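You operate a simulated robot arm through the tools that you are given. There is no shell and no other tool.

Carry out the task below with a simulated robot arm. There is one attempt and no reset: what you move stays moved.

TASK
Put things in order on the drawer side of the table. At the end: the white colour card (marked "RED") is on the brown rubber mat; the yellow cap bottle stands where the orange marmalade jar stood; the black spacer three stands on top of the clear red grip dome; the orange marmalade jar stands where the black spacer three stood; whatever was shut is shut again. Leave all else as you found it, and nothing knocked over.

The check looks at the end state, three seconds after you hand in, the way a careful person would. Anything else that was tipped, shoved, dropped, spilled or broken makes it a failure. Lids that push on must go on centred and level and be pressed home; caps that screw on are set level and turned clockwise until they are tight.

THE ROBOT
A 7-joint arm with a two-finger parallel gripper, fixed in place. Base frame: the origin is at the foot of the arm, x ahead of it, y to its left, z up; the work surface is at about z = 0. Lengths are in cm, angles in rad, forces in N, time in s.
With the tool pointing down near the work surface it reaches from about 24 to 62 cm from the base axis. Its first joint turns from -1.152 to 1.152 rad. Payload 2.6 kg.
The TCP is the grasp point between the finger pads, 3 cm short of the fingertips. In the tool frame z runs along the fingers and y along their closing line. Largest opening 9.4 cm; finger width 2.8, thickness 1; the body of the gripper, 5 by 9.6 cm, starts 5.5 cm behind the TCP.
Orientation is that of the tool frame in the base frame, as a unit quaternion [x, y, z, w]. With the fingers straight down and closing along the base's y, the tool's x points along the base's -x, its y along +y and its z along -z.

THE INTERFACE
- The arm moves only by the tool drive_tool. Its argument "increments" is a list that holds one entry, the list of rows, each a list of 6 numbers: the shift along the tool's x, y, z in cm, then the turn, a rotation vector about the tool's x, y, z in rad. In form: [[[tx, ty, tz, wx, wy, wz], ...]]. A call has 1 to 20 rows; each row shifts and turns the commanded pose from where the row before left it, along the tool's axes as they then stand. "jaw" is the opening, from 0 (shut) to 1 (fully open), set as the call begins (left out, the last holds). Rows are played at 5 a second. More than 5 cm and 0.15 rad between two rows, or a gripper value outside its range, and nothing of the call is played. Where a pose cannot be reached the arm comes as near as it can. A force on the tool above 40 N (or 10 N above the force at the start of the call, whichever is more), or a blocked arm, ends the call early, and 0.2 s more pass. Each finger travels about 7.2 cm/s and halts on what it meets, pressing with about 28 N; the grip force reading is that of the motor and also rises with nothing between the fingers. The clock runs only during rows and for 0.2 s after the last one: add rows that do not move to give the fingers time. It gives the time, the measured TCP pose, the force on the tool (base axes), the opening and the grip force at its end, in the units of the frame above (readings bear some noise), with the torque about the TCP (base axes, N m) and any sound that the robot's microphone picked up.
- Cameras (640 x 400 px; columns grow to the right, rows downward): "scene" is fixed at [5.86, 44.02, 56.44]; the picture's right is [-0.72, -0.70, 0.00], its down [-0.46, 0.47, -0.75] and it looks along [0.53, -0.54, -0.66] (base axes); focal length 235 px, centre (320, 200). "wrist" rides on the gripper at [7.6, 1.4, -10.2] in the tool frame; the picture's right is [-0.18, 0.98, 0.00], its down [-0.75, -0.14, -0.64] and it looks along [-0.63, -0.12, 0.77] (tool axes); focal length 243 px, centre (320, 200). There is no depth. A picture from a camera that has moved, and an enlarged one, comes with that camera's place and axes in the base frame and with its lens. The place of the scene camera against the robot may be out by one fixed shift of up to 2.5 cm in any direction.
- grab_frame(camera): a new picture of that camera. No time passes.
- inspect(camera, box): a new picture of the part [left, top, right, bottom] of that camera's present view, enlarged. No time passes.
- hand_in(): hands the job in; it is judged then, once.

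Places have to be worked out from the pictures, the camera data and where the tool is seen. Open the gripper and draw the arm clear of the work before you hand the job in, unless the task says otherwise.

The tools are called after "Request:" as name(argument=value, ...) on one line, values as JSON. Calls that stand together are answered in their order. drive_tool: Moves the arm, as the interface text tells. Its arguments: {"type":"object","properties":{"increments":{"type":"array","items":{"type":"array","items":{"type":"array","items":{"type":"number"}}}},"jaw":{"type":"number"}},"required":["increments"]} The other tools are called the same way: grab_frame (camera) takes a picture; inspect (camera, box) takes an enlarged picture of a part of a camera's view; hand_in () hands the job in.

At the start:

```text
time_s: 0.0
eef_pos: [34.58, -10.16, 38.03]
ee_rot: [0.0, 1.0, 0.0, -0.001]
ft_force: [0.4, 0.1, 0.3]
moment: [-0.02, -0.01, 0.0]
opening: 9.41
grasp_force: 0.0
```

scene: 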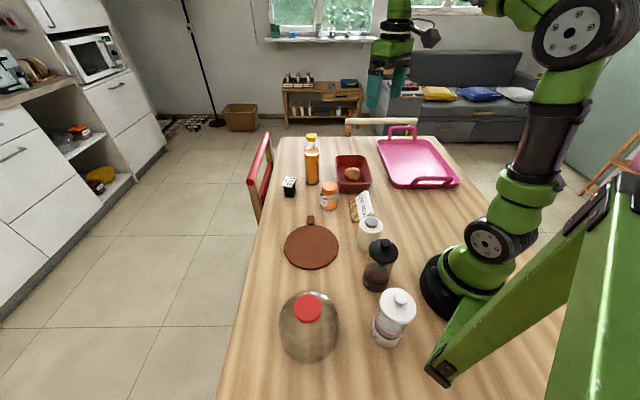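
wrist: 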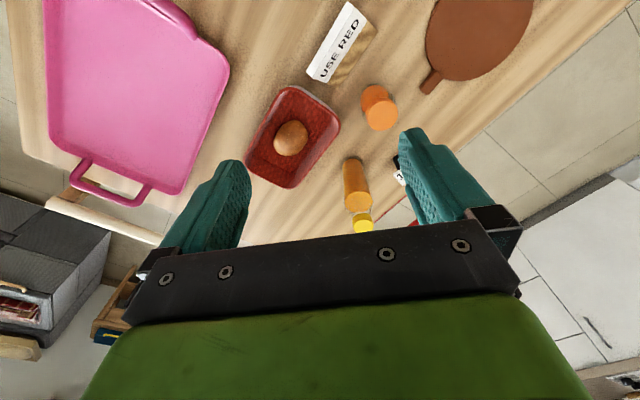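

I'll start by enlarging the scene picture to identify all the objects.

Request:
inspect(camera="scene", box=[230, 120, 390, 220])

Request:
inspect(camera="scene", box=[250, 190, 442, 310])

Request:
inspect(camera="scene", box=[240, 250, 480, 400])

Request:
inspect(camera="wrist", box=[230, 0, 550, 200])

```text
4.00 times, centred on (310, 170) of scene
camera zoom: at [5.86, 44.02, 56.44], right [-0.72, -0.7, 0.0], down [-0.46, 0.47, -0.75], along [0.53, -0.54, -0.66], focal length 938 px, centre (360, 320)
```

zoom: 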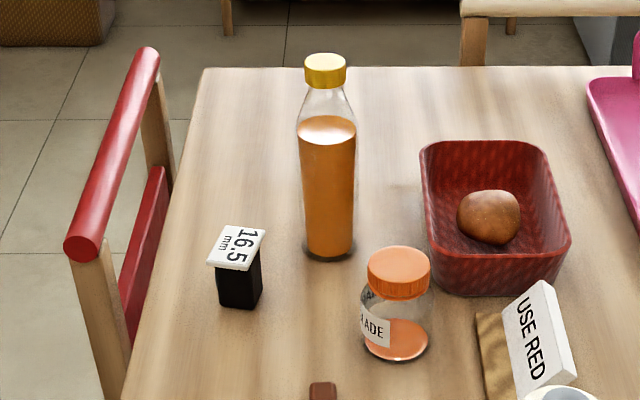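

```text
3.33 times, centred on (346, 250) of scene
camera zoom: at [5.86, 44.02, 56.44], right [-0.72, -0.7, 0.0], down [-0.46, 0.47, -0.75], along [0.53, -0.54, -0.66], focal length 782 px, centre (233, 33)
```

zoom: 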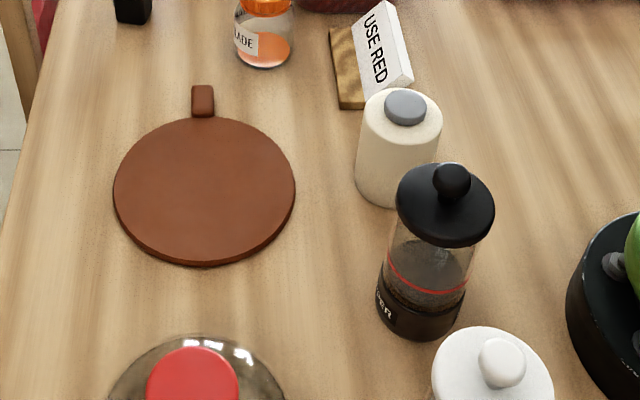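

```text
2.67 times, centred on (360, 325) of scene
camera zoom: at [5.86, 44.02, 56.44], right [-0.72, -0.7, 0.0], down [-0.46, 0.47, -0.75], along [0.53, -0.54, -0.66], focal length 626 px, centre (213, -133)
```

zoom: 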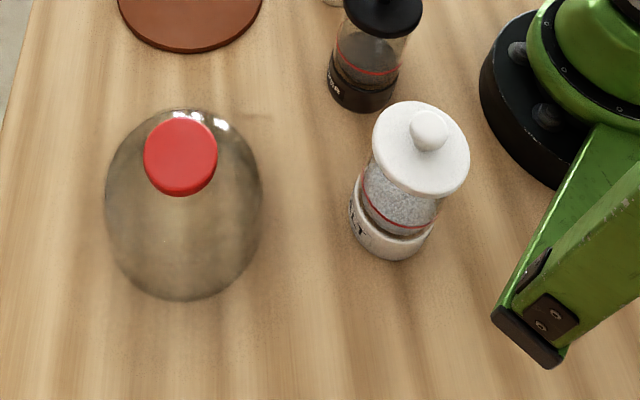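

```text
2.00 times, centred on (390, 100) of wrist
camera zoom: at [27.01, -8.8, 48.2], right [0.18, 0.98, 0.0], down [0.75, -0.14, 0.64], along [0.63, -0.12, -0.77], focal length 485 px, centre (180, 400)
```

zoom: 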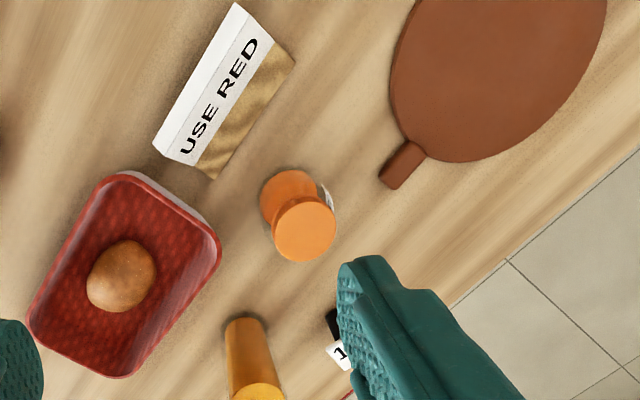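

The layout is roughly clear. I'll look closer at the card and its surroundings, and the dome, before moving.

Request:
inspect(camera="wrist", box=[290, 0, 402, 70])

Request:
inspect(camera="scene", box=[260, 280, 356, 370])

Request:
inspect(camera="scene", box=[335, 180, 399, 220])

Request:
inspect(camera="scene", box=[270, 165, 350, 215])

```text
5.71 times, centred on (346, 35) of wrist
camera zoom: at [27.01, -8.8, 48.2], right [0.18, 0.98, 0.0], down [0.75, -0.14, 0.64], along [0.63, -0.12, -0.77], focal length 1386 px, centre (171, 1143)
```

zoom: 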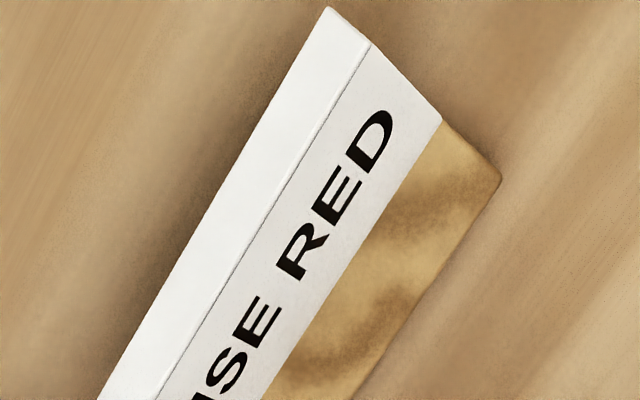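

```text
4.44 times, centred on (308, 325) of scene
camera zoom: at [5.86, 44.02, 56.44], right [-0.72, -0.7, 0.0], down [-0.46, 0.47, -0.75], along [0.53, -0.54, -0.66], focal length 1043 px, centre (373, -356)
```

zoom: 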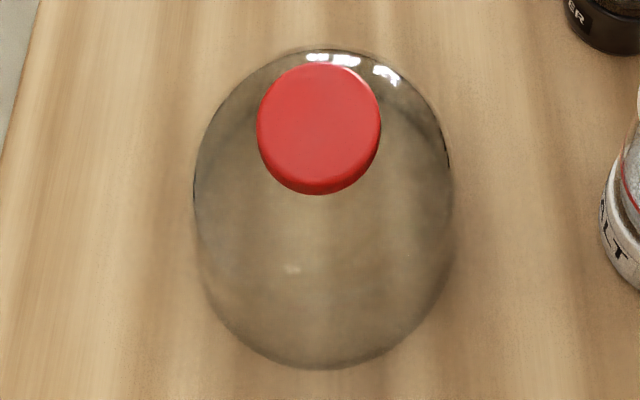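

```text
10.00 times, centred on (367, 200) of scene
camera zoom: at [5.86, 44.02, 56.44], right [-0.72, -0.7, 0.0], down [-0.46, 0.47, -0.75], along [0.53, -0.54, -0.66], focal length 2346 px, centre (-150, 200)
```

zoom: 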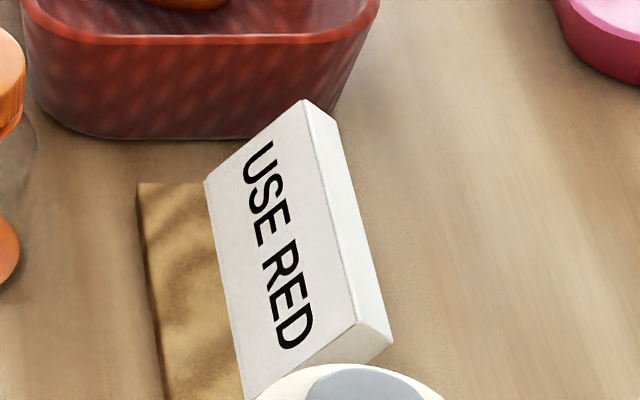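

```text
8.00 times, centred on (310, 190) of scene
camera zoom: at [5.86, 44.02, 56.44], right [-0.72, -0.7, 0.0], down [-0.46, 0.47, -0.75], along [0.53, -0.54, -0.66], focal length 1877 px, centre (400, 280)
```

zoom: 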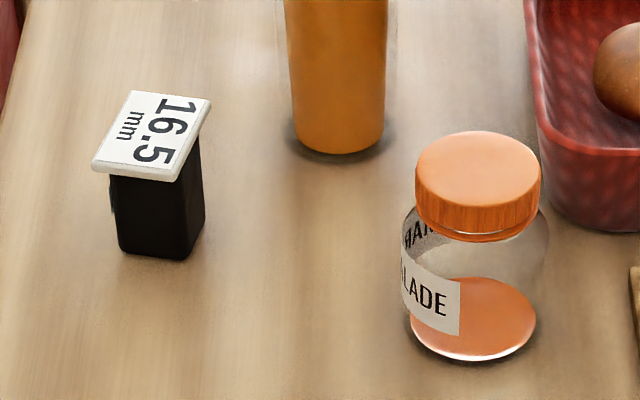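

The card reads "USE RED" and sits on a golden foot. I'll move the arm high over the table toward +y so I can survey with the wrist camera.

Request:
drive_tool(increments=[[[0, 4, 0, 0, 0, 0], [0, 4, 0, 0, 0, 0], [0, 4, 0, 0, 0, 0], [0, 4, 0, 0, 0, 0], [0, 4, 0, 0, 0, 0], [0, 0, 0, 0, 0, 0], [0, 0, 0, 0, 0, 0]]], jaw=1)

Request:
grab_frame(camera="wrist")

Request:
grab_frame(camera="scene")

```text
time_s: 1.6
eef_pos: [34.49, 9.79, 37.86]
ee_rot: [0.0, 1.0, -0.001, 0.0]
ft_force: [-0.2, 0.9, -0.3]
moment: [-0.01, 0.01, 0.01]
opening: 9.38
grasp_force: 0.0
```

```text
taken
camera wrist: at [26.92, 11.15, 48.09], right [0.18, 0.98, 0.0], down [0.75, -0.14, 0.64], along [0.63, -0.12, -0.77], focal length 243 px, centre (320, 200)
```

wrist: 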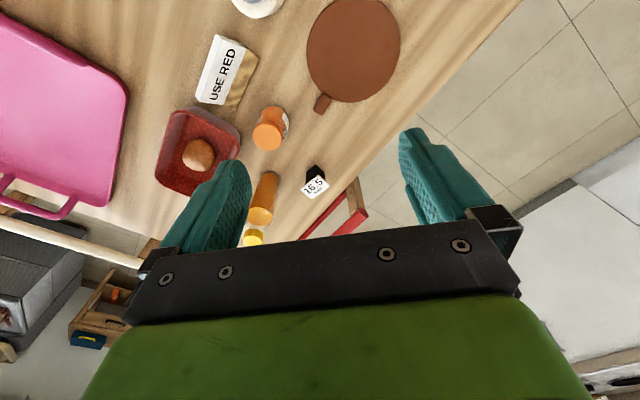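

```text
taken
```

scene: 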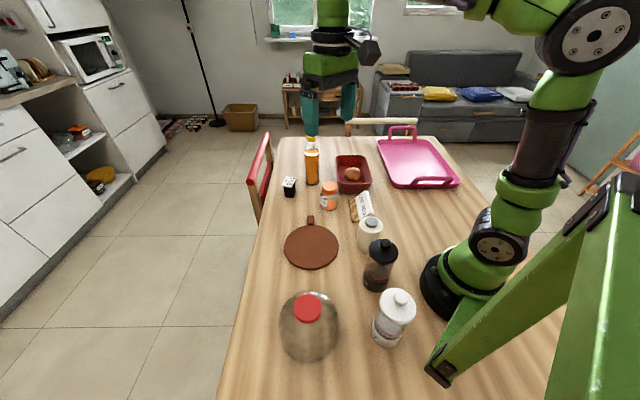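

The second viewpoint gives a baseline. I'll zoom into this wrist view to locate things accurately.

Request:
inspect(camera="wrist", box=[160, 0, 416, 160])

Request:
inspect(camera="wrist", box=[220, 90, 380, 250])

```text
2.50 times, centred on (288, 80) of wrist
camera zoom: at [26.92, 11.15, 48.09], right [0.18, 0.98, 0.0], down [0.75, -0.14, 0.64], along [0.63, -0.12, -0.77], focal length 606 px, centre (400, 500)
```

zoom: 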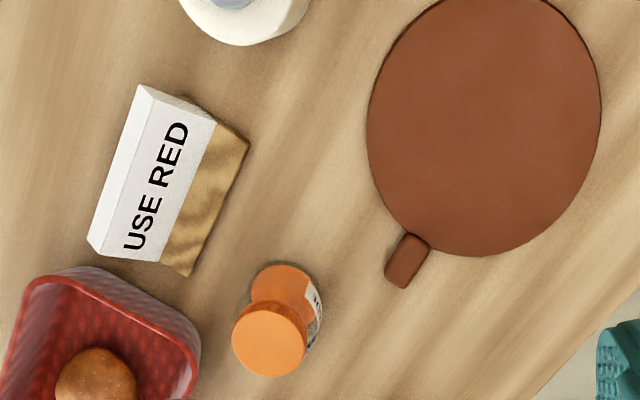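

```text
2.50 times, centred on (300, 170) of wrist
camera zoom: at [26.92, 11.15, 48.09], right [0.18, 0.98, 0.0], down [0.75, -0.14, 0.64], along [0.63, -0.12, -0.77], focal length 606 px, centre (370, 275)
```

zoom: 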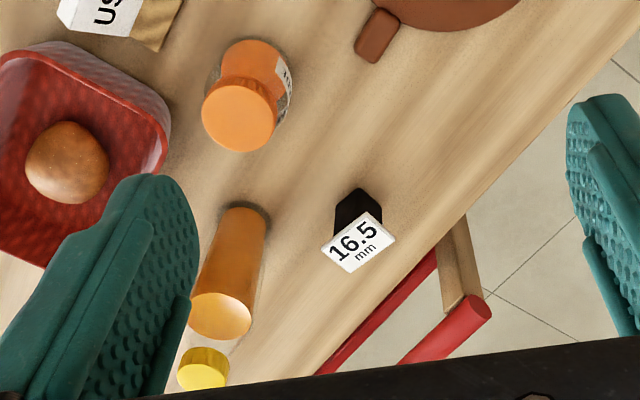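

Triangulating the two wrist views gives: jar ≈ (43.8, −1.4) with lid top at z≈7.9, spacer ≈ (57.6, 4.3), bottle ≈ (58, −7), and mat centre ≈ (35, 15.4). I'll go lower over the jar and card region for a better look.

Request:
drive_tool(increments=[[[-2.4, -3, 2, 0, 0, 0], [-2.4, -3, 2, 0, 0, 0], [-2.4, -3, 2, 0, 0, 0], [-2.4, -3, 2, 0, 0, 0], [0, 0, 0, 0, 0, 0], [0, 0, 0, 0, 0, 0]]])

Request:
grab_frame(camera="wrist")

Request:
inspect(camera="wrist", box=[240, 0, 448, 130])

Request:
inspect(camera="wrist", box=[200, 100, 440, 250])

```text
time_s: 3.0
eef_pos: [44.14, -2.45, 30.08]
ee_rot: [0.0, 1.0, 0.001, 0.0]
ft_force: [-0.9, -0.5, -0.4]
moment: [0.0, 0.0, 0.01]
opening: 9.4
grasp_force: 0.0
```

```text
taken
camera wrist: at [36.53, -0.93, 40.32], right [0.18, 0.98, 0.0], down [0.75, -0.14, 0.64], along [0.63, -0.12, -0.77], focal length 243 px, centre (320, 200)
```

wrist: 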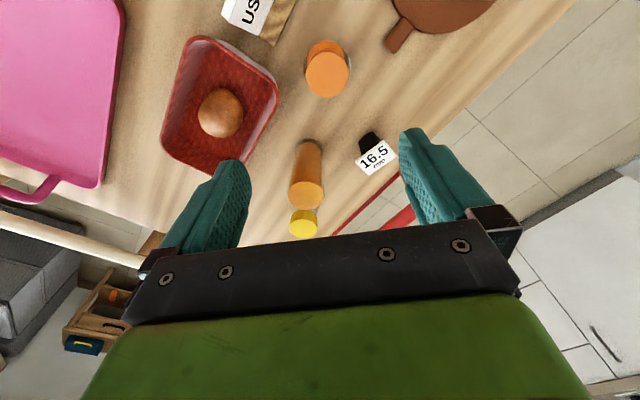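

```text
3.08 times, centred on (344, 65) of wrist
camera zoom: at [36.53, -0.93, 40.32], right [0.18, 0.98, 0.0], down [0.75, -0.14, 0.64], along [0.63, -0.12, -0.77], focal length 746 px, centre (246, 615)
```

zoom: 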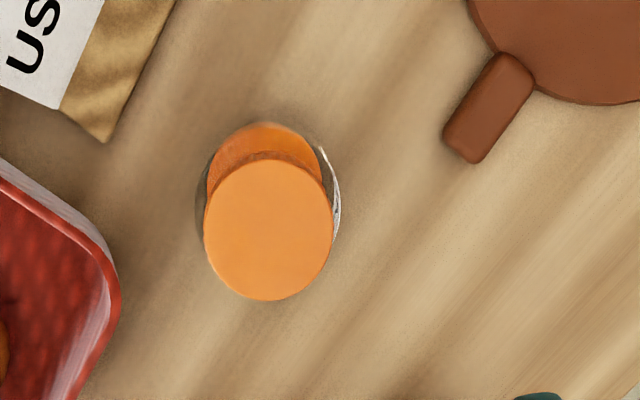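

```text
2.67 times, centred on (320, 175) of wrist
camera zoom: at [36.53, -0.93, 40.32], right [0.18, 0.98, 0.0], down [0.75, -0.14, 0.64], along [0.63, -0.12, -0.77], focal length 647 px, centre (320, 267)
```

zoom: 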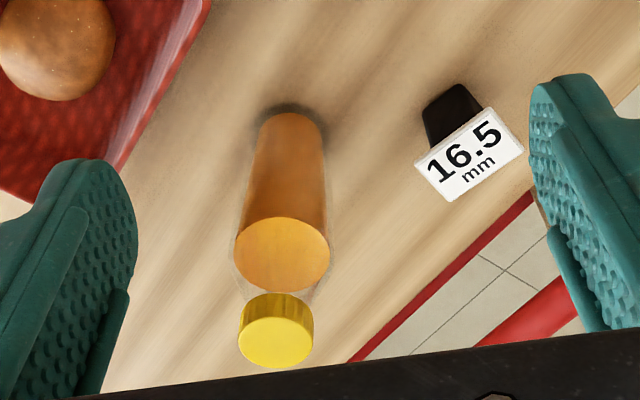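

The new view confirms the jar at (43.9, −1.4). The spacer's label plate (z≈5.9) seems to overhang its black body, so I'll move closer to see its shape.

Request:
drive_tool(increments=[[[-1.95, 2.15, 3.36, 0, 0, 0], [-1.95, 2.15, 3.36, 0, 0, 0], [-1.95, 2.15, 3.36, 0, 0, 0], [0, 0, 0, 0, 0, 0], [0, 0, 0, 0, 0, 0]]])

Request:
grab_frame(camera="wrist")

Request:
inspect(camera="wrist", box=[260, 110, 420, 210])

Request:
inspect(camera="scene", box=[277, 165, 317, 205])

```text
time_s: 4.2
eef_pos: [49.95, 4.12, 19.86]
ee_rot: [0.0, 1.0, 0.0, 0.0]
ft_force: [0.1, 0.0, -0.7]
moment: [0.03, -0.02, -0.01]
opening: 9.4
grasp_force: 0.1
```

```text
taken
camera wrist: at [42.37, 5.54, 30.09], right [0.18, 0.98, 0.0], down [0.75, -0.14, 0.64], along [0.63, -0.12, -0.77], focal length 243 px, centre (320, 200)
```

wrist: 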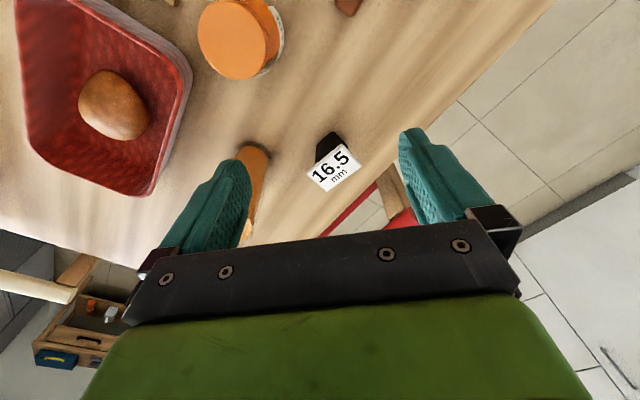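

```text
4.00 times, centred on (340, 160) of wrist
camera zoom: at [42.37, 5.54, 30.09], right [0.18, 0.98, 0.0], down [0.75, -0.14, 0.64], along [0.63, -0.12, -0.77], focal length 970 px, centre (240, 360)
```

zoom: 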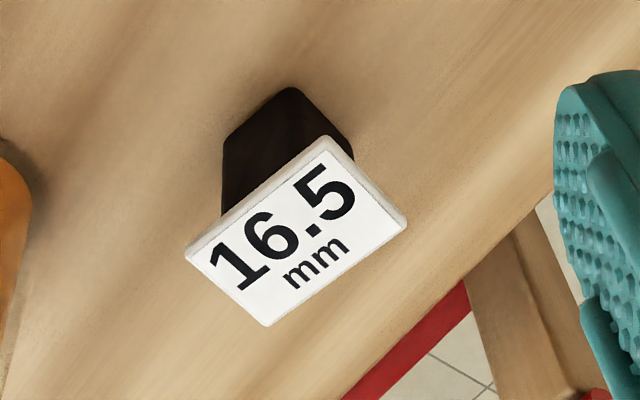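

```text
10.00 times, centred on (297, 185) of scene
camera zoom: at [5.86, 44.02, 56.44], right [-0.72, -0.7, 0.0], down [-0.46, 0.47, -0.75], along [0.53, -0.54, -0.66], focal length 2346 px, centre (550, 350)
```

zoom: 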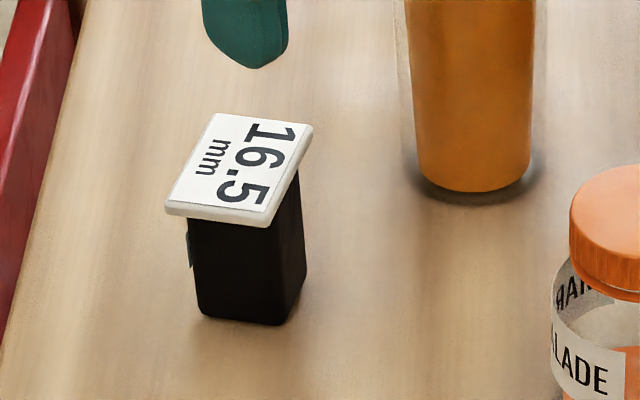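

The spacer body is a ~2.7 cm square at ≈(57.6, 4.2) with a 5.6×3.4 cm plate on top, whose short axis is at ≈34° from base x. Next I'll survey the dome: rise, swing left and yaw the camera outward.

Request:
drive_tool(increments=[[[0, 0, -4, 0, 0, 0], [3.195, 2.088, -1.414, 0, 0, 0], [3.195, 2.088, -1.414, 0, 0, 0], [3.195, 2.088, -1.414, 0, 0, 0], [3.195, 2.088, -1.414, 0, 0, 0], [3.195, 2.088, -1.414, 0, 0, 0], [3.195, 2.088, -1.414, 0, 0, 0], [3.195, 2.088, -1.414, 0, 0, 0], [3.195, 2.088, -1.414, 0, 0, 0], [3.195, 2.088, -1.414, 0, 0, 0], [3.195, 2.088, -1.414, 0, 0, 0], [0, 0, 0, 0, 0, -0.14], [0, 0, 0, 0, 0, -0.14], [0, 0, 0, 0, 0, -0.14], [0, 0, 0, 0, 0, -0.14], [0, 0, 0, 0, 0, -0.14], [0, 0, 0, 0, 0, -0.14], [0, 0, 0, 0, 0, 0], [0, 0, 0, 0, 0, 0]]])

Request:
grab_frame(camera="wrist")

Request:
grab_frame(camera="scene")

```text
time_s: 8.2
eef_pos: [18.09, 25.19, 38.02]
ee_rot: [-0.409, 0.913, -0.001, 0.0]
ft_force: [-0.2, 1.2, 0.1]
moment: [0.0, -0.03, 0.03]
opening: 9.4
grasp_force: 0.0
```

```text
taken
camera wrist: at [12.02, 20.46, 48.21], right [-0.61, 0.79, 0.0], down [0.61, 0.47, 0.64], along [0.51, 0.39, -0.77], focal length 243 px, centre (320, 200)
```

wrist: 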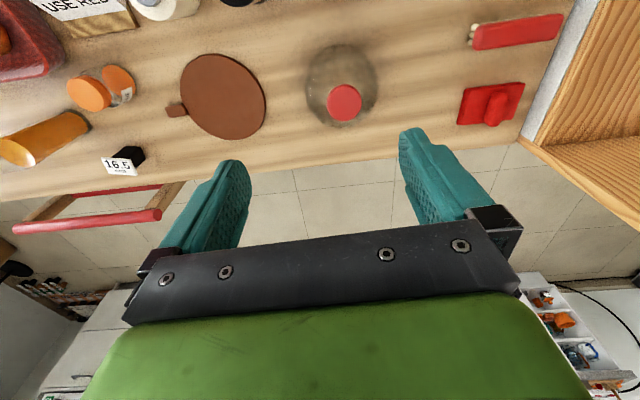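

```text
taken
```

scene: 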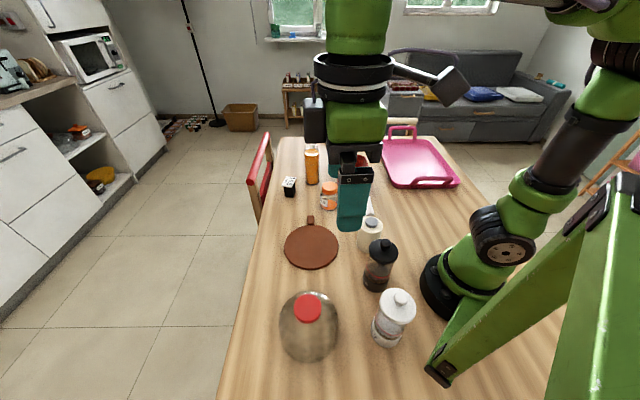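

There are more red items beyond the dome. I'll zoom in on those and on the dome.

Request:
inspect(camera="wrist", box=[440, 0, 600, 140])

Request:
inspect(camera="wrist", box=[280, 20, 420, 150])

Request:
inspect(camera="wrist", box=[0, 0, 200, 180])

```text
2.86 times, centred on (520, 70) of wrist
camera zoom: at [12.02, 20.46, 48.21], right [-0.61, 0.79, 0.0], down [0.61, 0.47, 0.64], along [0.51, 0.39, -0.77], focal length 693 px, centre (-251, 571)
```

zoom: 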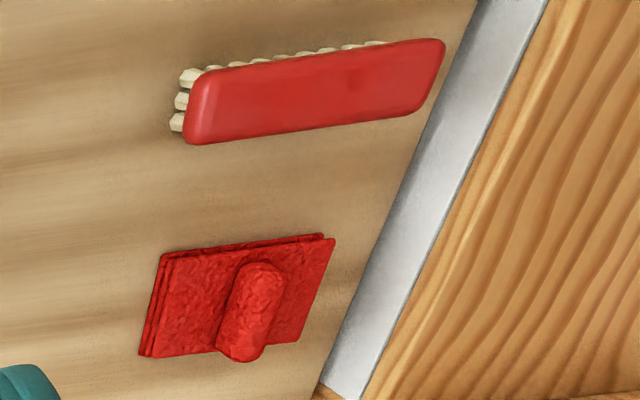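

```text
3.08 times, centred on (350, 85) of wrist
camera zoom: at [12.02, 20.46, 48.21], right [-0.61, 0.79, 0.0], down [0.61, 0.47, 0.64], along [0.51, 0.39, -0.77], focal length 746 px, centre (228, 554)
```

zoom: 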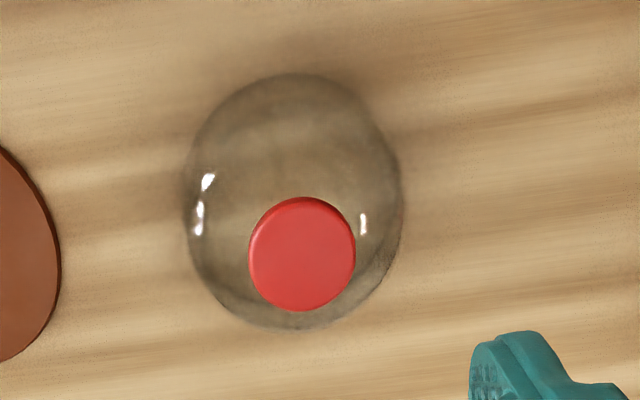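

```text
2.22 times, centred on (100, 90) of wrist
camera zoom: at [12.02, 20.46, 48.21], right [-0.61, 0.79, 0.0], down [0.61, 0.47, 0.64], along [0.51, 0.39, -0.77], focal length 539 px, centre (809, 444)
```

zoom: 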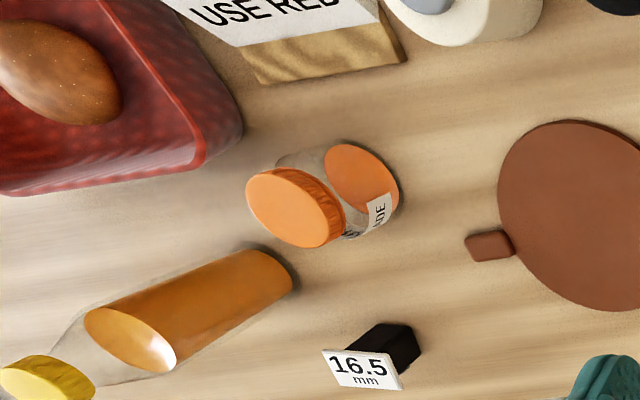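

The dome looks empty, and there is a wooden, metal-edged structure at the +y end. I'll yaw the camera further to see what that is and whether any other card exists.

Request:
drive_tool(increments=[[[0, 0, 0, 0, 0, -0.15], [0, 0, 0, 0, 0, -0.15], [0, 0, 0, 0, 0, -0.15], [0, 0, 0, 0, 0, -0.15], [0, 0, 0, 0, 0, 0], [0, 0, 0, 0, 0, 0]]])

Request:
grab_frame(camera="wrist")

```text
time_s: 9.6
eef_pos: [18.27, 25.23, 37.95]
ee_rot: [-0.659, 0.752, 0.001, 0.0]
ft_force: [0.2, -0.8, 0.7]
moment: [-0.03, -0.01, -0.04]
opening: 9.4
grasp_force: 0.1
```

```text
taken
camera wrist: at [15.74, 17.79, 48.17], right [-0.95, 0.31, 0.0], down [0.24, 0.73, 0.64], along [0.2, 0.61, -0.77], focal length 243 px, centre (320, 200)
```

wrist: 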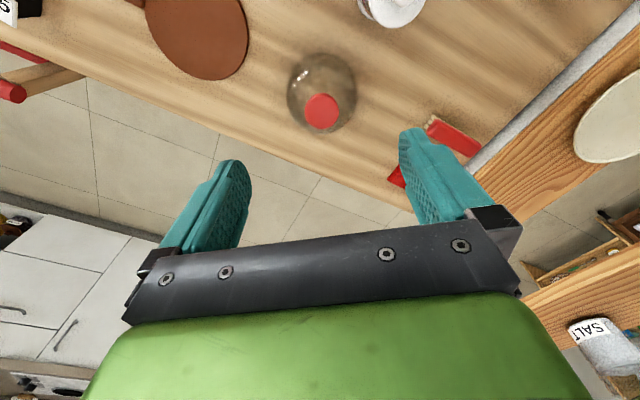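

The +y end is just a shelf unit; there is no other card. The dome grip is ≈(20, 31.4) with its top at z≈8–9. Now I'll swing back and look closely at the card.

Request:
drive_tool(increments=[[[0, 0, 0, 0, 0, 0.144], [0, 0, 0, 0, 0, 0.144], [0, 0, 0, 0, 0, 0.144], [0, 0, 0, 0, 0, 0.144], [0, 0, 0, 0, 0, 0.144], [0, 0, 0, 0, 0, 0.144], [0, 0, 0, 0, 0, 0.144], [0, 0, 0, 0, 0, 0.144], [0, 0, 0, 0, 0, 0.144], [0, 0, 0, 0, 0, 0.144], [-1.7, -3.69, 1.7, 0, 0, 0], [-1.7, -3.69, 1.7, 0, 0, 0], [-1.7, -3.69, 1.7, 0, 0, 0], [-1.7, -3.69, 1.7, 0, 0, 0], [-1.7, -3.69, 1.7, 0, 0, 0], [-1.7, -3.69, 1.7, 0, 0, 0], [-1.7, -3.69, 1.7, 0, 0, 0], [-1.7, -3.69, 1.7, 0, 0, 0], [-1.7, -3.69, 1.7, 0, 0, 0], [0, 0, 0, 0, 0, 0]]])

Request:
grab_frame(camera="wrist")

Request:
inspect(camera="wrist", box=[240, 0, 400, 100])

```text
time_s: 13.8
eef_pos: [33.39, -8.13, 22.73]
ee_rot: [0.0, 1.0, 0.0, 0.0]
ft_force: [-0.6, -0.8, -0.1]
moment: [-0.02, 0.0, 0.0]
opening: 9.4
grasp_force: 0.0
```

```text
taken
camera wrist: at [25.84, -6.65, 32.91], right [0.18, 0.98, 0.0], down [0.75, -0.14, 0.64], along [0.63, -0.12, -0.77], focal length 243 px, centre (320, 200)
```

wrist: 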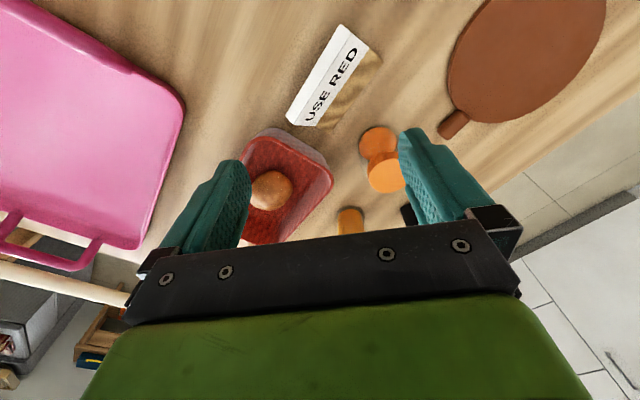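

```text
4.00 times, centred on (320, 50) of wrist
camera zoom: at [25.84, -6.65, 32.91], right [0.18, 0.98, 0.0], down [0.75, -0.14, 0.64], along [0.63, -0.12, -0.77], focal length 970 px, centre (320, 800)
```

zoom: 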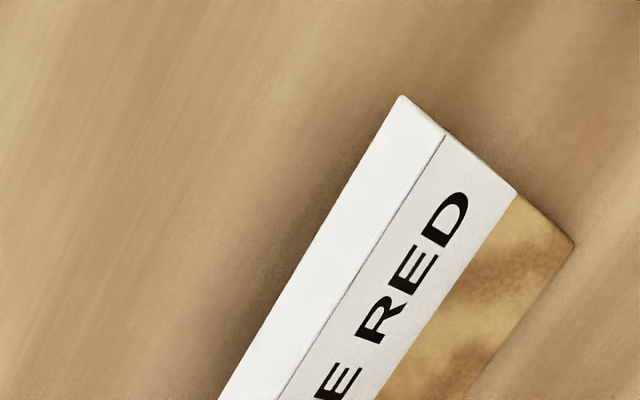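

I'll zoom on the whole card from this viewpoint, then shift to another viewpoint for depth.

Request:
inspect(camera="wrist", box=[265, 10, 409, 140])

Request:
drive_tool(increments=[[[0, 4, 0, 0, 0, 0], [0, 4, 0, 0, 0, 0], [0, 4, 0, 0, 0, 0], [0, 0, 0, 0, 0, 0], [0, 0, 0, 0, 0, 0]]])

Request:
grab_frame(camera="wrist")

Request:
inspect(camera="wrist", box=[160, 10, 304, 140])

```text
3.08 times, centred on (337, 75) of wrist
camera zoom: at [25.84, -6.65, 32.91], right [0.18, 0.98, 0.0], down [0.75, -0.14, 0.64], along [0.63, -0.12, -0.77], focal length 746 px, centre (268, 585)
```

zoom: 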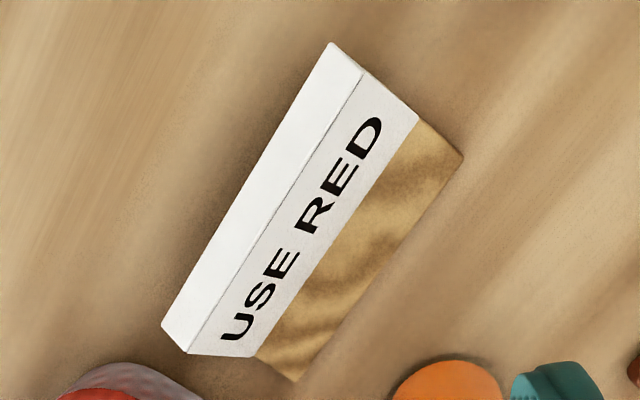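

```text
time_s: 15.0
eef_pos: [33.3, 3.67, 22.86]
ee_rot: [0.0, 1.0, 0.0, 0.0]
ft_force: [-0.1, 1.6, 0.3]
moment: [0.0, 0.0, -0.02]
opening: 9.41
grasp_force: 0.0
```

```text
taken
camera wrist: at [25.76, 5.19, 32.98], right [0.18, 0.98, 0.0], down [0.75, -0.14, 0.64], along [0.63, -0.12, -0.77], focal length 243 px, centre (320, 200)
```

wrist: 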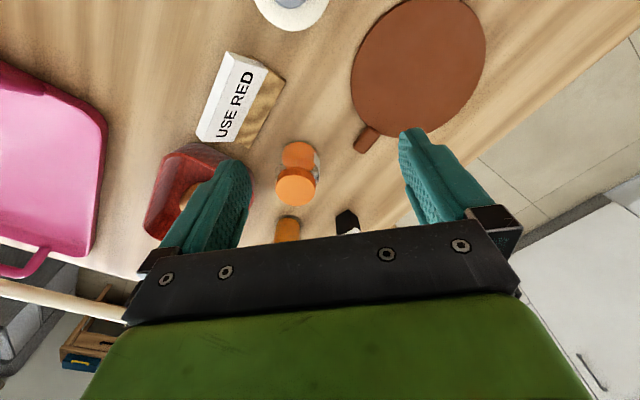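

```text
3.08 times, centred on (232, 75) of wrist
camera zoom: at [25.76, 5.19, 32.98], right [0.18, 0.98, 0.0], down [0.75, -0.14, 0.64], along [0.63, -0.12, -0.77], focal length 746 px, centre (591, 585)
```

zoom: 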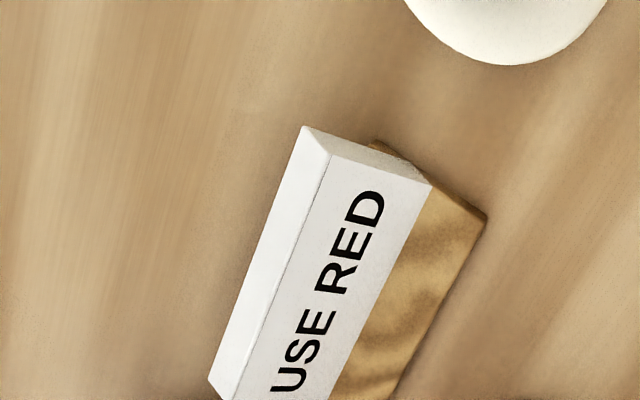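

Triangulated card geometry: a 10.9 cm long white slab leaning back ~38° on a golden base, which will need a tilted grasp later. Spacer first: I'll move above it at (57.7, 4.24), yaw by +0.98 about tool z so the fingers close on the plate's short side, and descend to z≈14.

Request:
drive_tool(increments=[[[-4.86, 0.06, 0, 0, 0, 0], [-4.86, 0.06, 0, 0, 0, 0], [-4.86, 0.06, 0, 0, 0, 0], [-4.86, 0.06, 0, 0, 0, 0], [-4.86, 0.06, 0, 0, 0, 0], [0, 0, 0, 0, 0, 0.14], [0, 0, 0, 0, 0, 0.14], [0, 0, 0, 0, 0, 0.14], [0, 0, 0, 0, 0, 0.14], [0, 0, 0, 0, 0, 0.14], [0, 0, 0, 0, 0, 0.14], [0, 0, 0, 0, 0, 0.14], [0, 0, 4.4, 0, 0, 0], [0, 0, 4.4, 0, 0, 0], [0, 0, 0, 0, 0, 0], [0, 0, 0, 0, 0, 0]]])

Request:
grab_frame(camera="wrist")

Request:
grab_frame(camera="scene")

```text
time_s: 18.4
eef_pos: [57.9, 4.46, 13.99]
ee_rot: [0.471, 0.882, 0.0, 0.0]
ft_force: [-0.5, -0.2, 0.1]
moment: [-0.01, 0.02, -0.05]
opening: 9.43
grasp_force: 0.0
```

```text
taken
camera wrist: at [54.84, 11.42, 24.1], right [0.92, 0.39, 0.0], down [0.3, -0.7, 0.64], along [0.25, -0.59, -0.77], focal length 243 px, centre (320, 200)
```

wrist: 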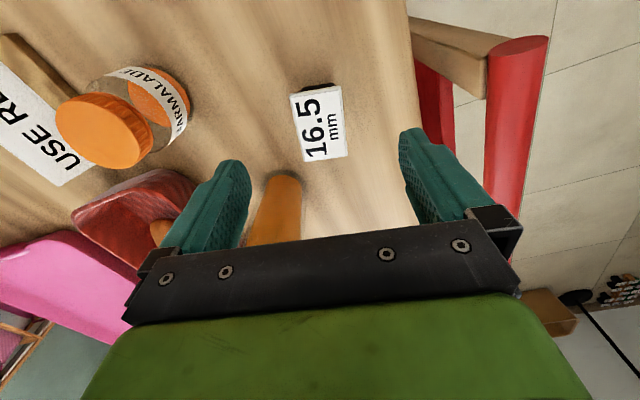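

```text
taken
```

scene: 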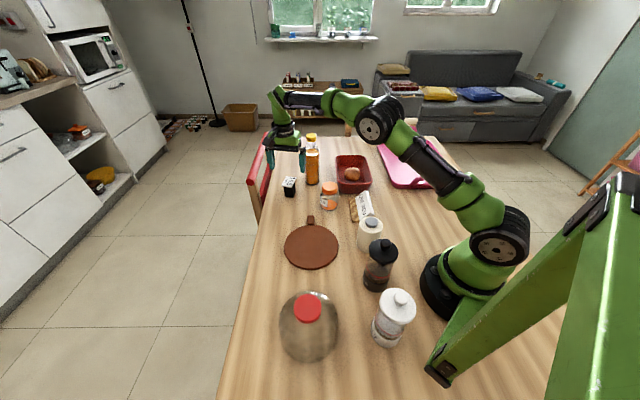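

Plate is between the fingers' projected gap. I'll zoom to measure its exact centre and angle relative to the tool.

Request:
inspect(camera="wrist", box=[270, 70, 366, 180])

```text
3.64 times, centred on (318, 125) of wrist
camera zoom: at [54.84, 11.42, 24.1], right [0.92, 0.39, 0.0], down [0.3, -0.7, 0.64], along [0.25, -0.59, -0.77], focal length 882 px, centre (327, 473)
```

zoom: 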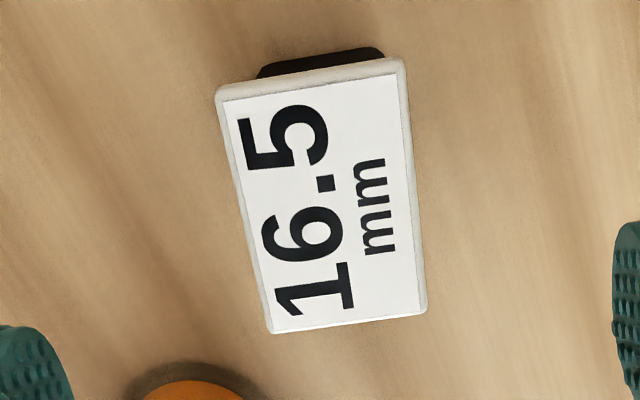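

In the tool frame the plate centre is at (−0.15, 0.0) with a 2° twist — nearly perfect. I'll correct this and descend to TCP z≈5.4 with the jaws open, then stop.

Request:
drive_tool(increments=[[[-0.15, 0, 2, 0, 0, 0.036], [0, 0, 2.5, 0, 0, 0], [0, 0, 2.5, 0, 0, 0], [0, 0, 1.6, 0, 0, 0], [0, 0, 0, 0, 0, 0], [0, 0, 0, 0, 0, 0]]], jaw=1)

Request:
inspect(camera="scene", box=[257, 135, 353, 215])

Request:
grab_frame(camera="wrist")

```text
time_s: 19.8
eef_pos: [57.9, 3.89, 5.38]
ee_rot: [0.488, 0.873, 0.0, 0.0]
ft_force: [0.2, 0.3, -0.8]
moment: [0.02, 0.02, -0.01]
opening: 9.4
grasp_force: 0.0
```

```text
5.00 times, centred on (305, 175) of scene
camera zoom: at [5.86, 44.02, 56.44], right [-0.72, -0.7, 0.0], down [-0.46, 0.47, -0.75], along [0.53, -0.54, -0.66], focal length 1173 px, centre (395, 325)
```

zoom: 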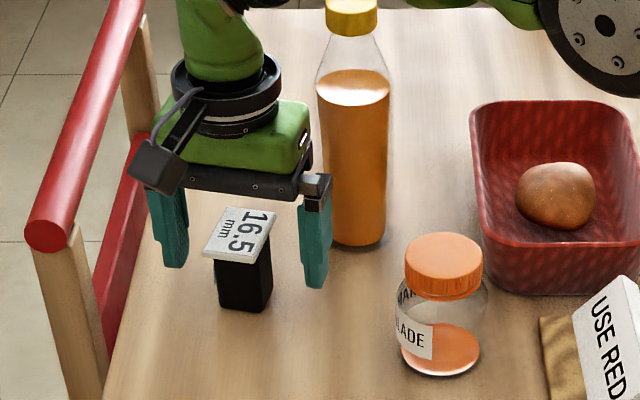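

```text
taken
camera wrist: at [55.14, 11.23, 15.55], right [0.93, 0.36, 0.0], down [0.28, -0.72, 0.64], along [0.23, -0.6, -0.77], focal length 243 px, centre (320, 200)
```

wrist: 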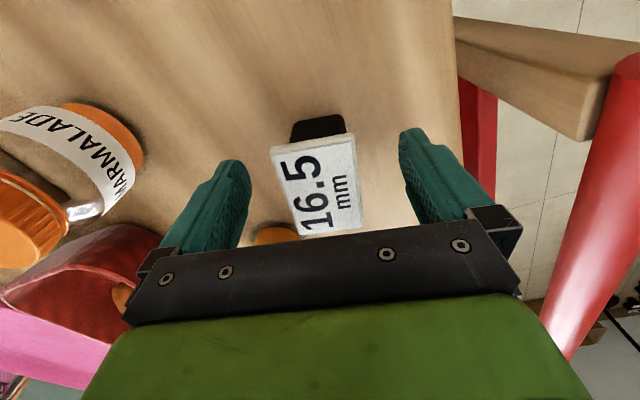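

The plate is centred between the pads at TCP height. Closing the gripper now.

Request:
drive_tool(increments=[[[0, 0, 0, 0, 0, 0], [0, 0, 0, 0, 0, 0], [0, 0, 0, 0, 0, 0], [0, 0, 0, 0, 0, 0], [0, 0, 0, 0, 0, 0]]], jaw=0)

Request:
inspect(camera="wrist", box=[220, 90, 420, 250])

Request:
inspect(camera="scene", box=[257, 145, 337, 205])

```text
time_s: 21.0
eef_pos: [57.96, 3.92, 5.35]
ee_rot: [0.486, 0.874, 0.0, 0.0]
ft_force: [1.1, -0.2, 1.0]
moment: [0.0, -0.02, 0.01]
opening: 4.19
grasp_force: 27.7
```

```text
2.50 times, centred on (320, 170) of wrist
camera zoom: at [55.14, 11.23, 15.58], right [0.93, 0.36, 0.0], down [0.28, -0.72, 0.64], along [0.23, -0.6, -0.77], focal length 606 px, centre (320, 275)
```

zoom: 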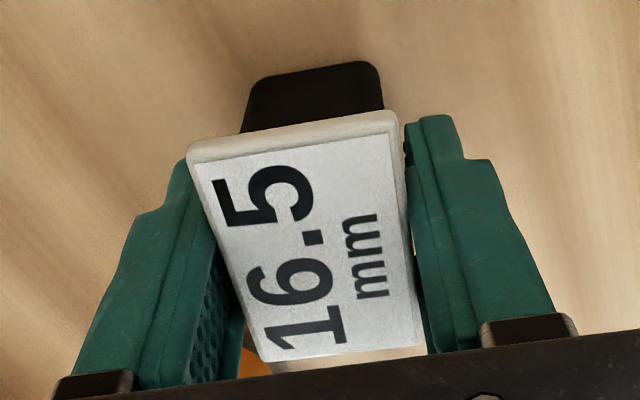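

```text
6.67 times, centred on (297, 175) of scene
camera zoom: at [5.86, 44.02, 56.44], right [-0.72, -0.7, 0.0], down [-0.46, 0.47, -0.75], along [0.53, -0.54, -0.66], focal length 1564 px, centre (473, 367)
```

zoom: 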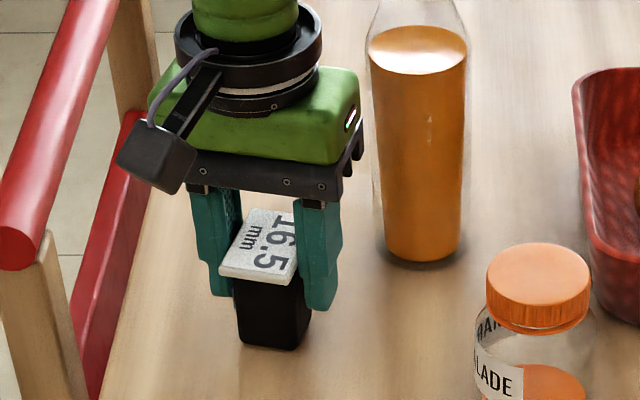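

Grip holds with an opening of 4.19, but scaling between views says the plate top is at z≈6.3, i.e. 0.9 cm above the TCP at the edge of the pads. I'll reopen, rise 0.8 cm and regrip on the pad centre.

Request:
drive_tool(increments=[[[0, 0, 0, 0, 0, 0], [0, 0, 0, 0, 0, 0], [0, 0, 0, 0, 0, 0], [0, 0, -0.8, 0, 0, 0], [0, 0, 0, 0, 0, 0], [0, 0, 0, 0, 0, 0]]], jaw=0.65)

Request:
drive_tool(increments=[[[0, 0, 0, 0, 0, 0], [0, 0, 0, 0, 0, 0], [0, 0, 0, 0, 0, 0], [0, 0, 0, 0, 0, 0]]], jaw=0)

Request:
inspect(camera="wrist", box=[220, 90, 420, 250])

```text
time_s: 22.4
eef_pos: [58.05, 3.95, 6.18]
ee_rot: [0.486, 0.874, 0.001, 0.0]
ft_force: [-0.4, -0.2, -0.4]
moment: [-0.02, -0.01, -0.01]
opening: 6.09
grasp_force: 0.0
```

```text
time_s: 23.4
eef_pos: [57.99, 3.98, 6.16]
ee_rot: [0.487, 0.874, 0.0, 0.001]
ft_force: [0.1, -0.3, 2.6]
moment: [-0.06, -0.01, 0.0]
opening: 4.17
grasp_force: 28.2
```

```text
2.50 times, centred on (320, 170) of wrist
camera zoom: at [55.15, 11.2, 16.42], right [0.93, 0.36, 0.0], down [0.28, -0.71, 0.64], along [0.23, -0.6, -0.77], focal length 606 px, centre (320, 275)
```

zoom: 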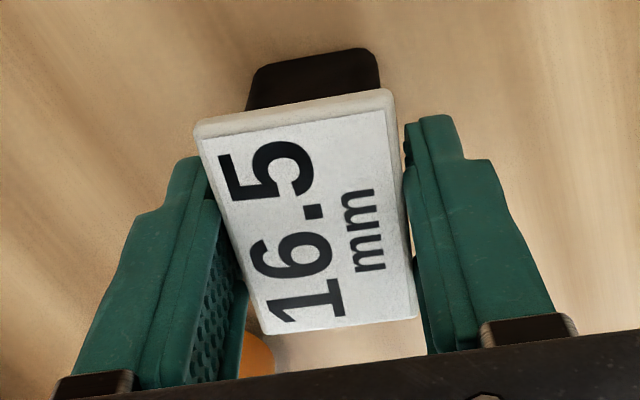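

The readings say the fingers are halted on the plate with full force. I'll lift 3 cm slowly and check that the spacer comes along.

Request:
drive_tool(increments=[[[0, 0, -0.5, 0, 0, 0], [0, 0, -1, 0, 0, 0], [0, 0, -1.5, 0, 0, 0], [0, 0, 0, 0, 0, 0], [0, 0, 0, 0, 0, 0]]])

Request:
inspect(camera="wrist", box=[220, 70, 420, 250])

Request:
inspect(camera="scene", box=[257, 135, 337, 205])

```text
time_s: 24.6
eef_pos: [57.6, 3.99, 9.02]
ee_rot: [0.487, 0.873, 0.0, -0.001]
ft_force: [-0.5, -0.6, 0.1]
moment: [0.01, -0.02, 0.01]
opening: 4.16
grasp_force: 27.7
```

```text
2.22 times, centred on (320, 160) of wrist
camera zoom: at [54.97, 11.24, 19.27], right [0.93, 0.36, 0.0], down [0.28, -0.71, 0.64], along [0.23, -0.6, -0.77], focal length 539 px, centre (320, 289)
```

zoom: 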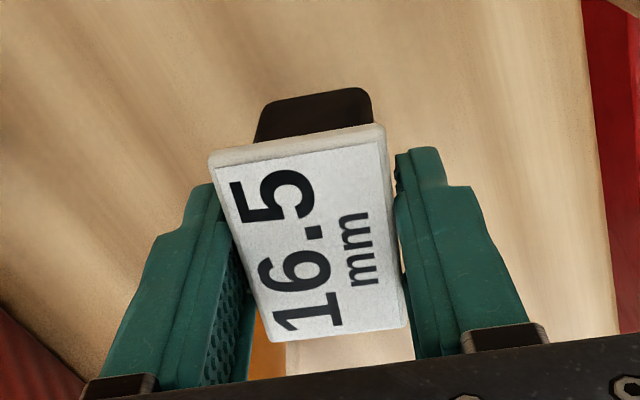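

```text
5.71 times, centred on (297, 170) of scene
camera zoom: at [5.87, 44.02, 56.44], right [-0.72, -0.7, 0.0], down [-0.46, 0.47, -0.75], along [0.53, -0.54, -0.66], focal length 1341 px, centre (451, 371)
```

zoom: 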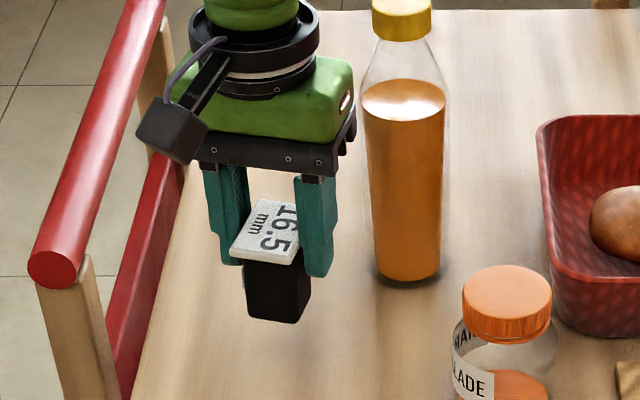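

The spacer is securely lifted and hangs level. Now I'll raise it and carry it toward the dome at a safe height.

Request:
drive_tool(increments=[[[0, 0, -3, 0, 0, 0], [0, 0, -3.5, 0, 0, 0], [0, 0, -3.5, 0, 0, 0], [0, 0, -3, 0, 0, 0], [2.887, -1.183, 0, 0, 0, 0], [2.887, -1.183, 0, 0, 0, 0], [2.887, -1.183, 0, 0, 0, 0], [2.887, -1.183, 0, 0, 0, 0], [2.887, -1.183, 0, 0, 0, 0], [2.887, -1.183, 0, 0, 0, 0], [2.887, -1.183, 0, 0, 0, 0], [2.887, -1.183, 0, 0, 0, 0], [2.887, -1.183, 0, 0, 0, 0], [2.887, -1.183, 0, 0, 0, 0], [2.887, -1.183, 0, 0, 0, 0], [2.887, -1.183, 0, 0, 0, 0], [0, 0, 0, 0, 0, 0], [0, 0, 0, 0, 0, 0]]])

Request:
drive_tool(increments=[[[0, 0, 0, 0, 0, -0.1334], [0, 0, 0, 0, 0, -0.1334], [0, 0, 0, 0, 0, -0.1334], [0, 0, 0, 0, 0, -0.1334], [0, 0, 0, 0, 0, -0.1334], [0, 0, 0, 0, 0, -0.1334], [0, 0, 0, 0, 0, -0.1334], [0, 0, 0, 0, 0, 0], [0, 0, 0, 0, 0, 0]]])

Request:
grab_frame(camera="wrist")

Request:
grab_frame(camera="scene")

```text
time_s: 28.4
eef_pos: [27.56, 26.11, 22.1]
ee_rot: [0.487, 0.873, -0.001, -0.001]
ft_force: [-1.0, 0.2, -0.6]
moment: [-0.01, -0.01, -0.01]
opening: 4.15
grasp_force: 28.1
```

```text
time_s: 30.4
eef_pos: [27.65, 26.08, 22.02]
ee_rot: [0.041, 0.999, 0.0, 0.0]
ft_force: [0.0, -0.8, -0.2]
moment: [0.02, -0.03, -0.02]
opening: 4.16
grasp_force: 28.3
```

```text
taken
camera wrist: at [20.15, 28.13, 32.29], right [0.26, 0.96, 0.0], down [0.74, -0.2, 0.64], along [0.62, -0.17, -0.77], focal length 243 px, centre (320, 200)
```

wrist: 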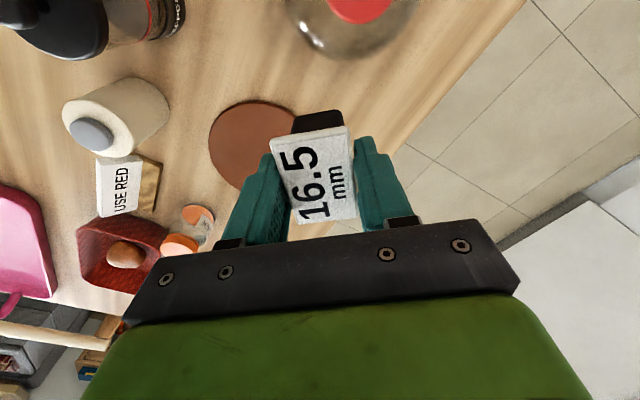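

```text
taken
```

scene: 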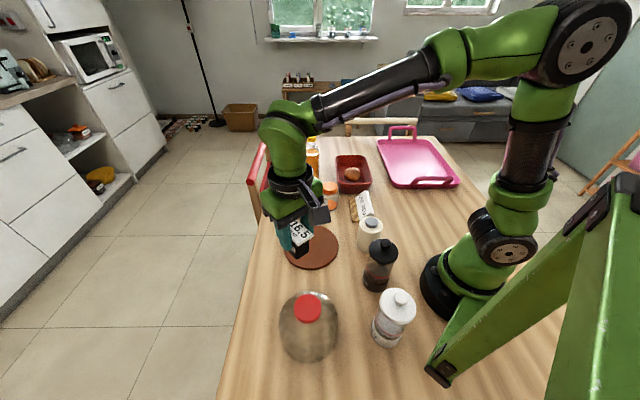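

The spacer is held well at (27.6, 26.1, 22). The dome's grip is just at the top of this view; I'll zoom to refine its location.

Request:
inspect(camera="wrist", box=[270, 0, 430, 70])

Request:
inspect(camera="scene", box=[260, 210, 360, 370])

```text
4.00 times, centred on (350, 35) of wrist
camera zoom: at [20.15, 28.13, 32.29], right [0.26, 0.96, 0.0], down [0.74, -0.2, 0.64], along [0.62, -0.17, -0.77], focal length 970 px, centre (200, 860)
```

zoom: 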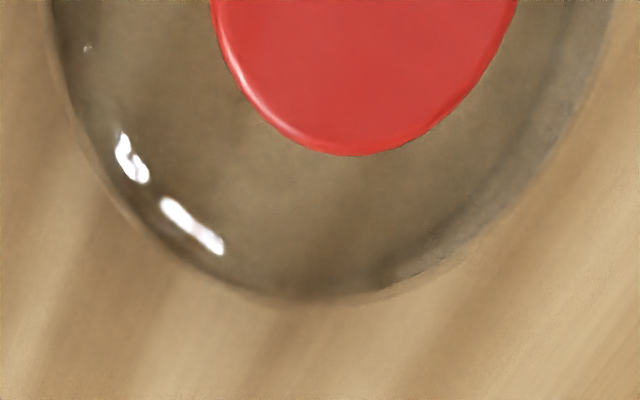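

```text
2.50 times, centred on (310, 290) of scene
camera zoom: at [5.87, 44.02, 56.44], right [-0.72, -0.7, 0.0], down [-0.46, 0.47, -0.75], along [0.53, -0.54, -0.66], focal length 586 px, centre (345, -25)
```

zoom: 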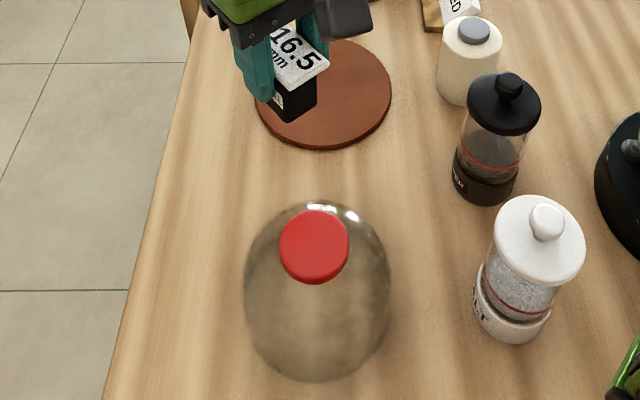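

Refined grip: centre ≈ (20.3, 31.2), radius ≈2.75, top height 7–9.5 cm. I'll move above it, then descend to z≈17.5 before feeling for contact.

Request:
drive_tool(increments=[[[1.936, 1.125, 0, 0, 0, 0], [1.936, 1.125, 0, 0, 0, 0], [1.936, 1.125, 0, 0, 0, 0], [1.936, 1.125, 0, 0, 0, 0], [0, 0, 1.5, 0, 0, 0], [0, 0, 1.5, 0, 0, 0], [0, 0, 1.5, 0, 0, 0], [0, 0, 0, 0, 0, 0], [0, 0, 0, 0, 0, 0]]])

Request:
grab_frame(camera="wrist")

Request:
inspect(camera="scene", box=[240, 230, 380, 370])

```text
time_s: 32.4
eef_pos: [20.32, 31.14, 17.72]
ee_rot: [0.042, 0.999, 0.0, 0.0]
ft_force: [-0.6, 0.2, 0.0]
moment: [0.02, -0.01, -0.02]
opening: 4.13
grasp_force: 28.4
```

```text
taken
camera wrist: at [12.83, 33.3, 27.86], right [0.27, 0.96, 0.0], down [0.74, -0.2, 0.64], along [0.62, -0.17, -0.77], focal length 243 px, centre (320, 200)
```

wrist: 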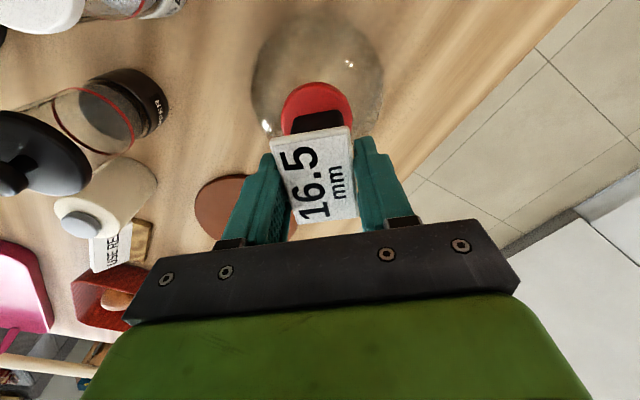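

```text
2.86 times, centred on (310, 300) of scene
camera zoom: at [5.87, 44.02, 56.44], right [-0.72, -0.7, 0.0], down [-0.46, 0.47, -0.75], along [0.53, -0.54, -0.66], focal length 670 px, centre (349, -86)
```

zoom: 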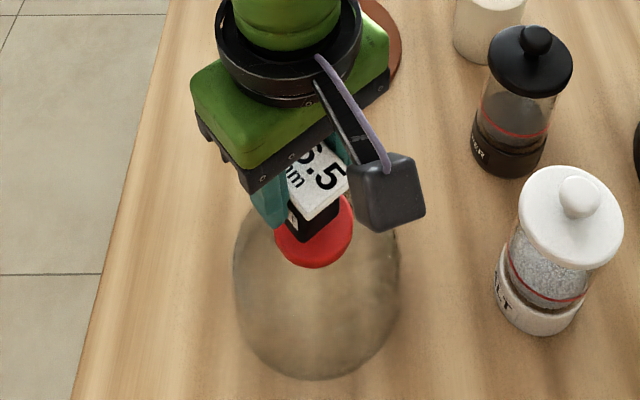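

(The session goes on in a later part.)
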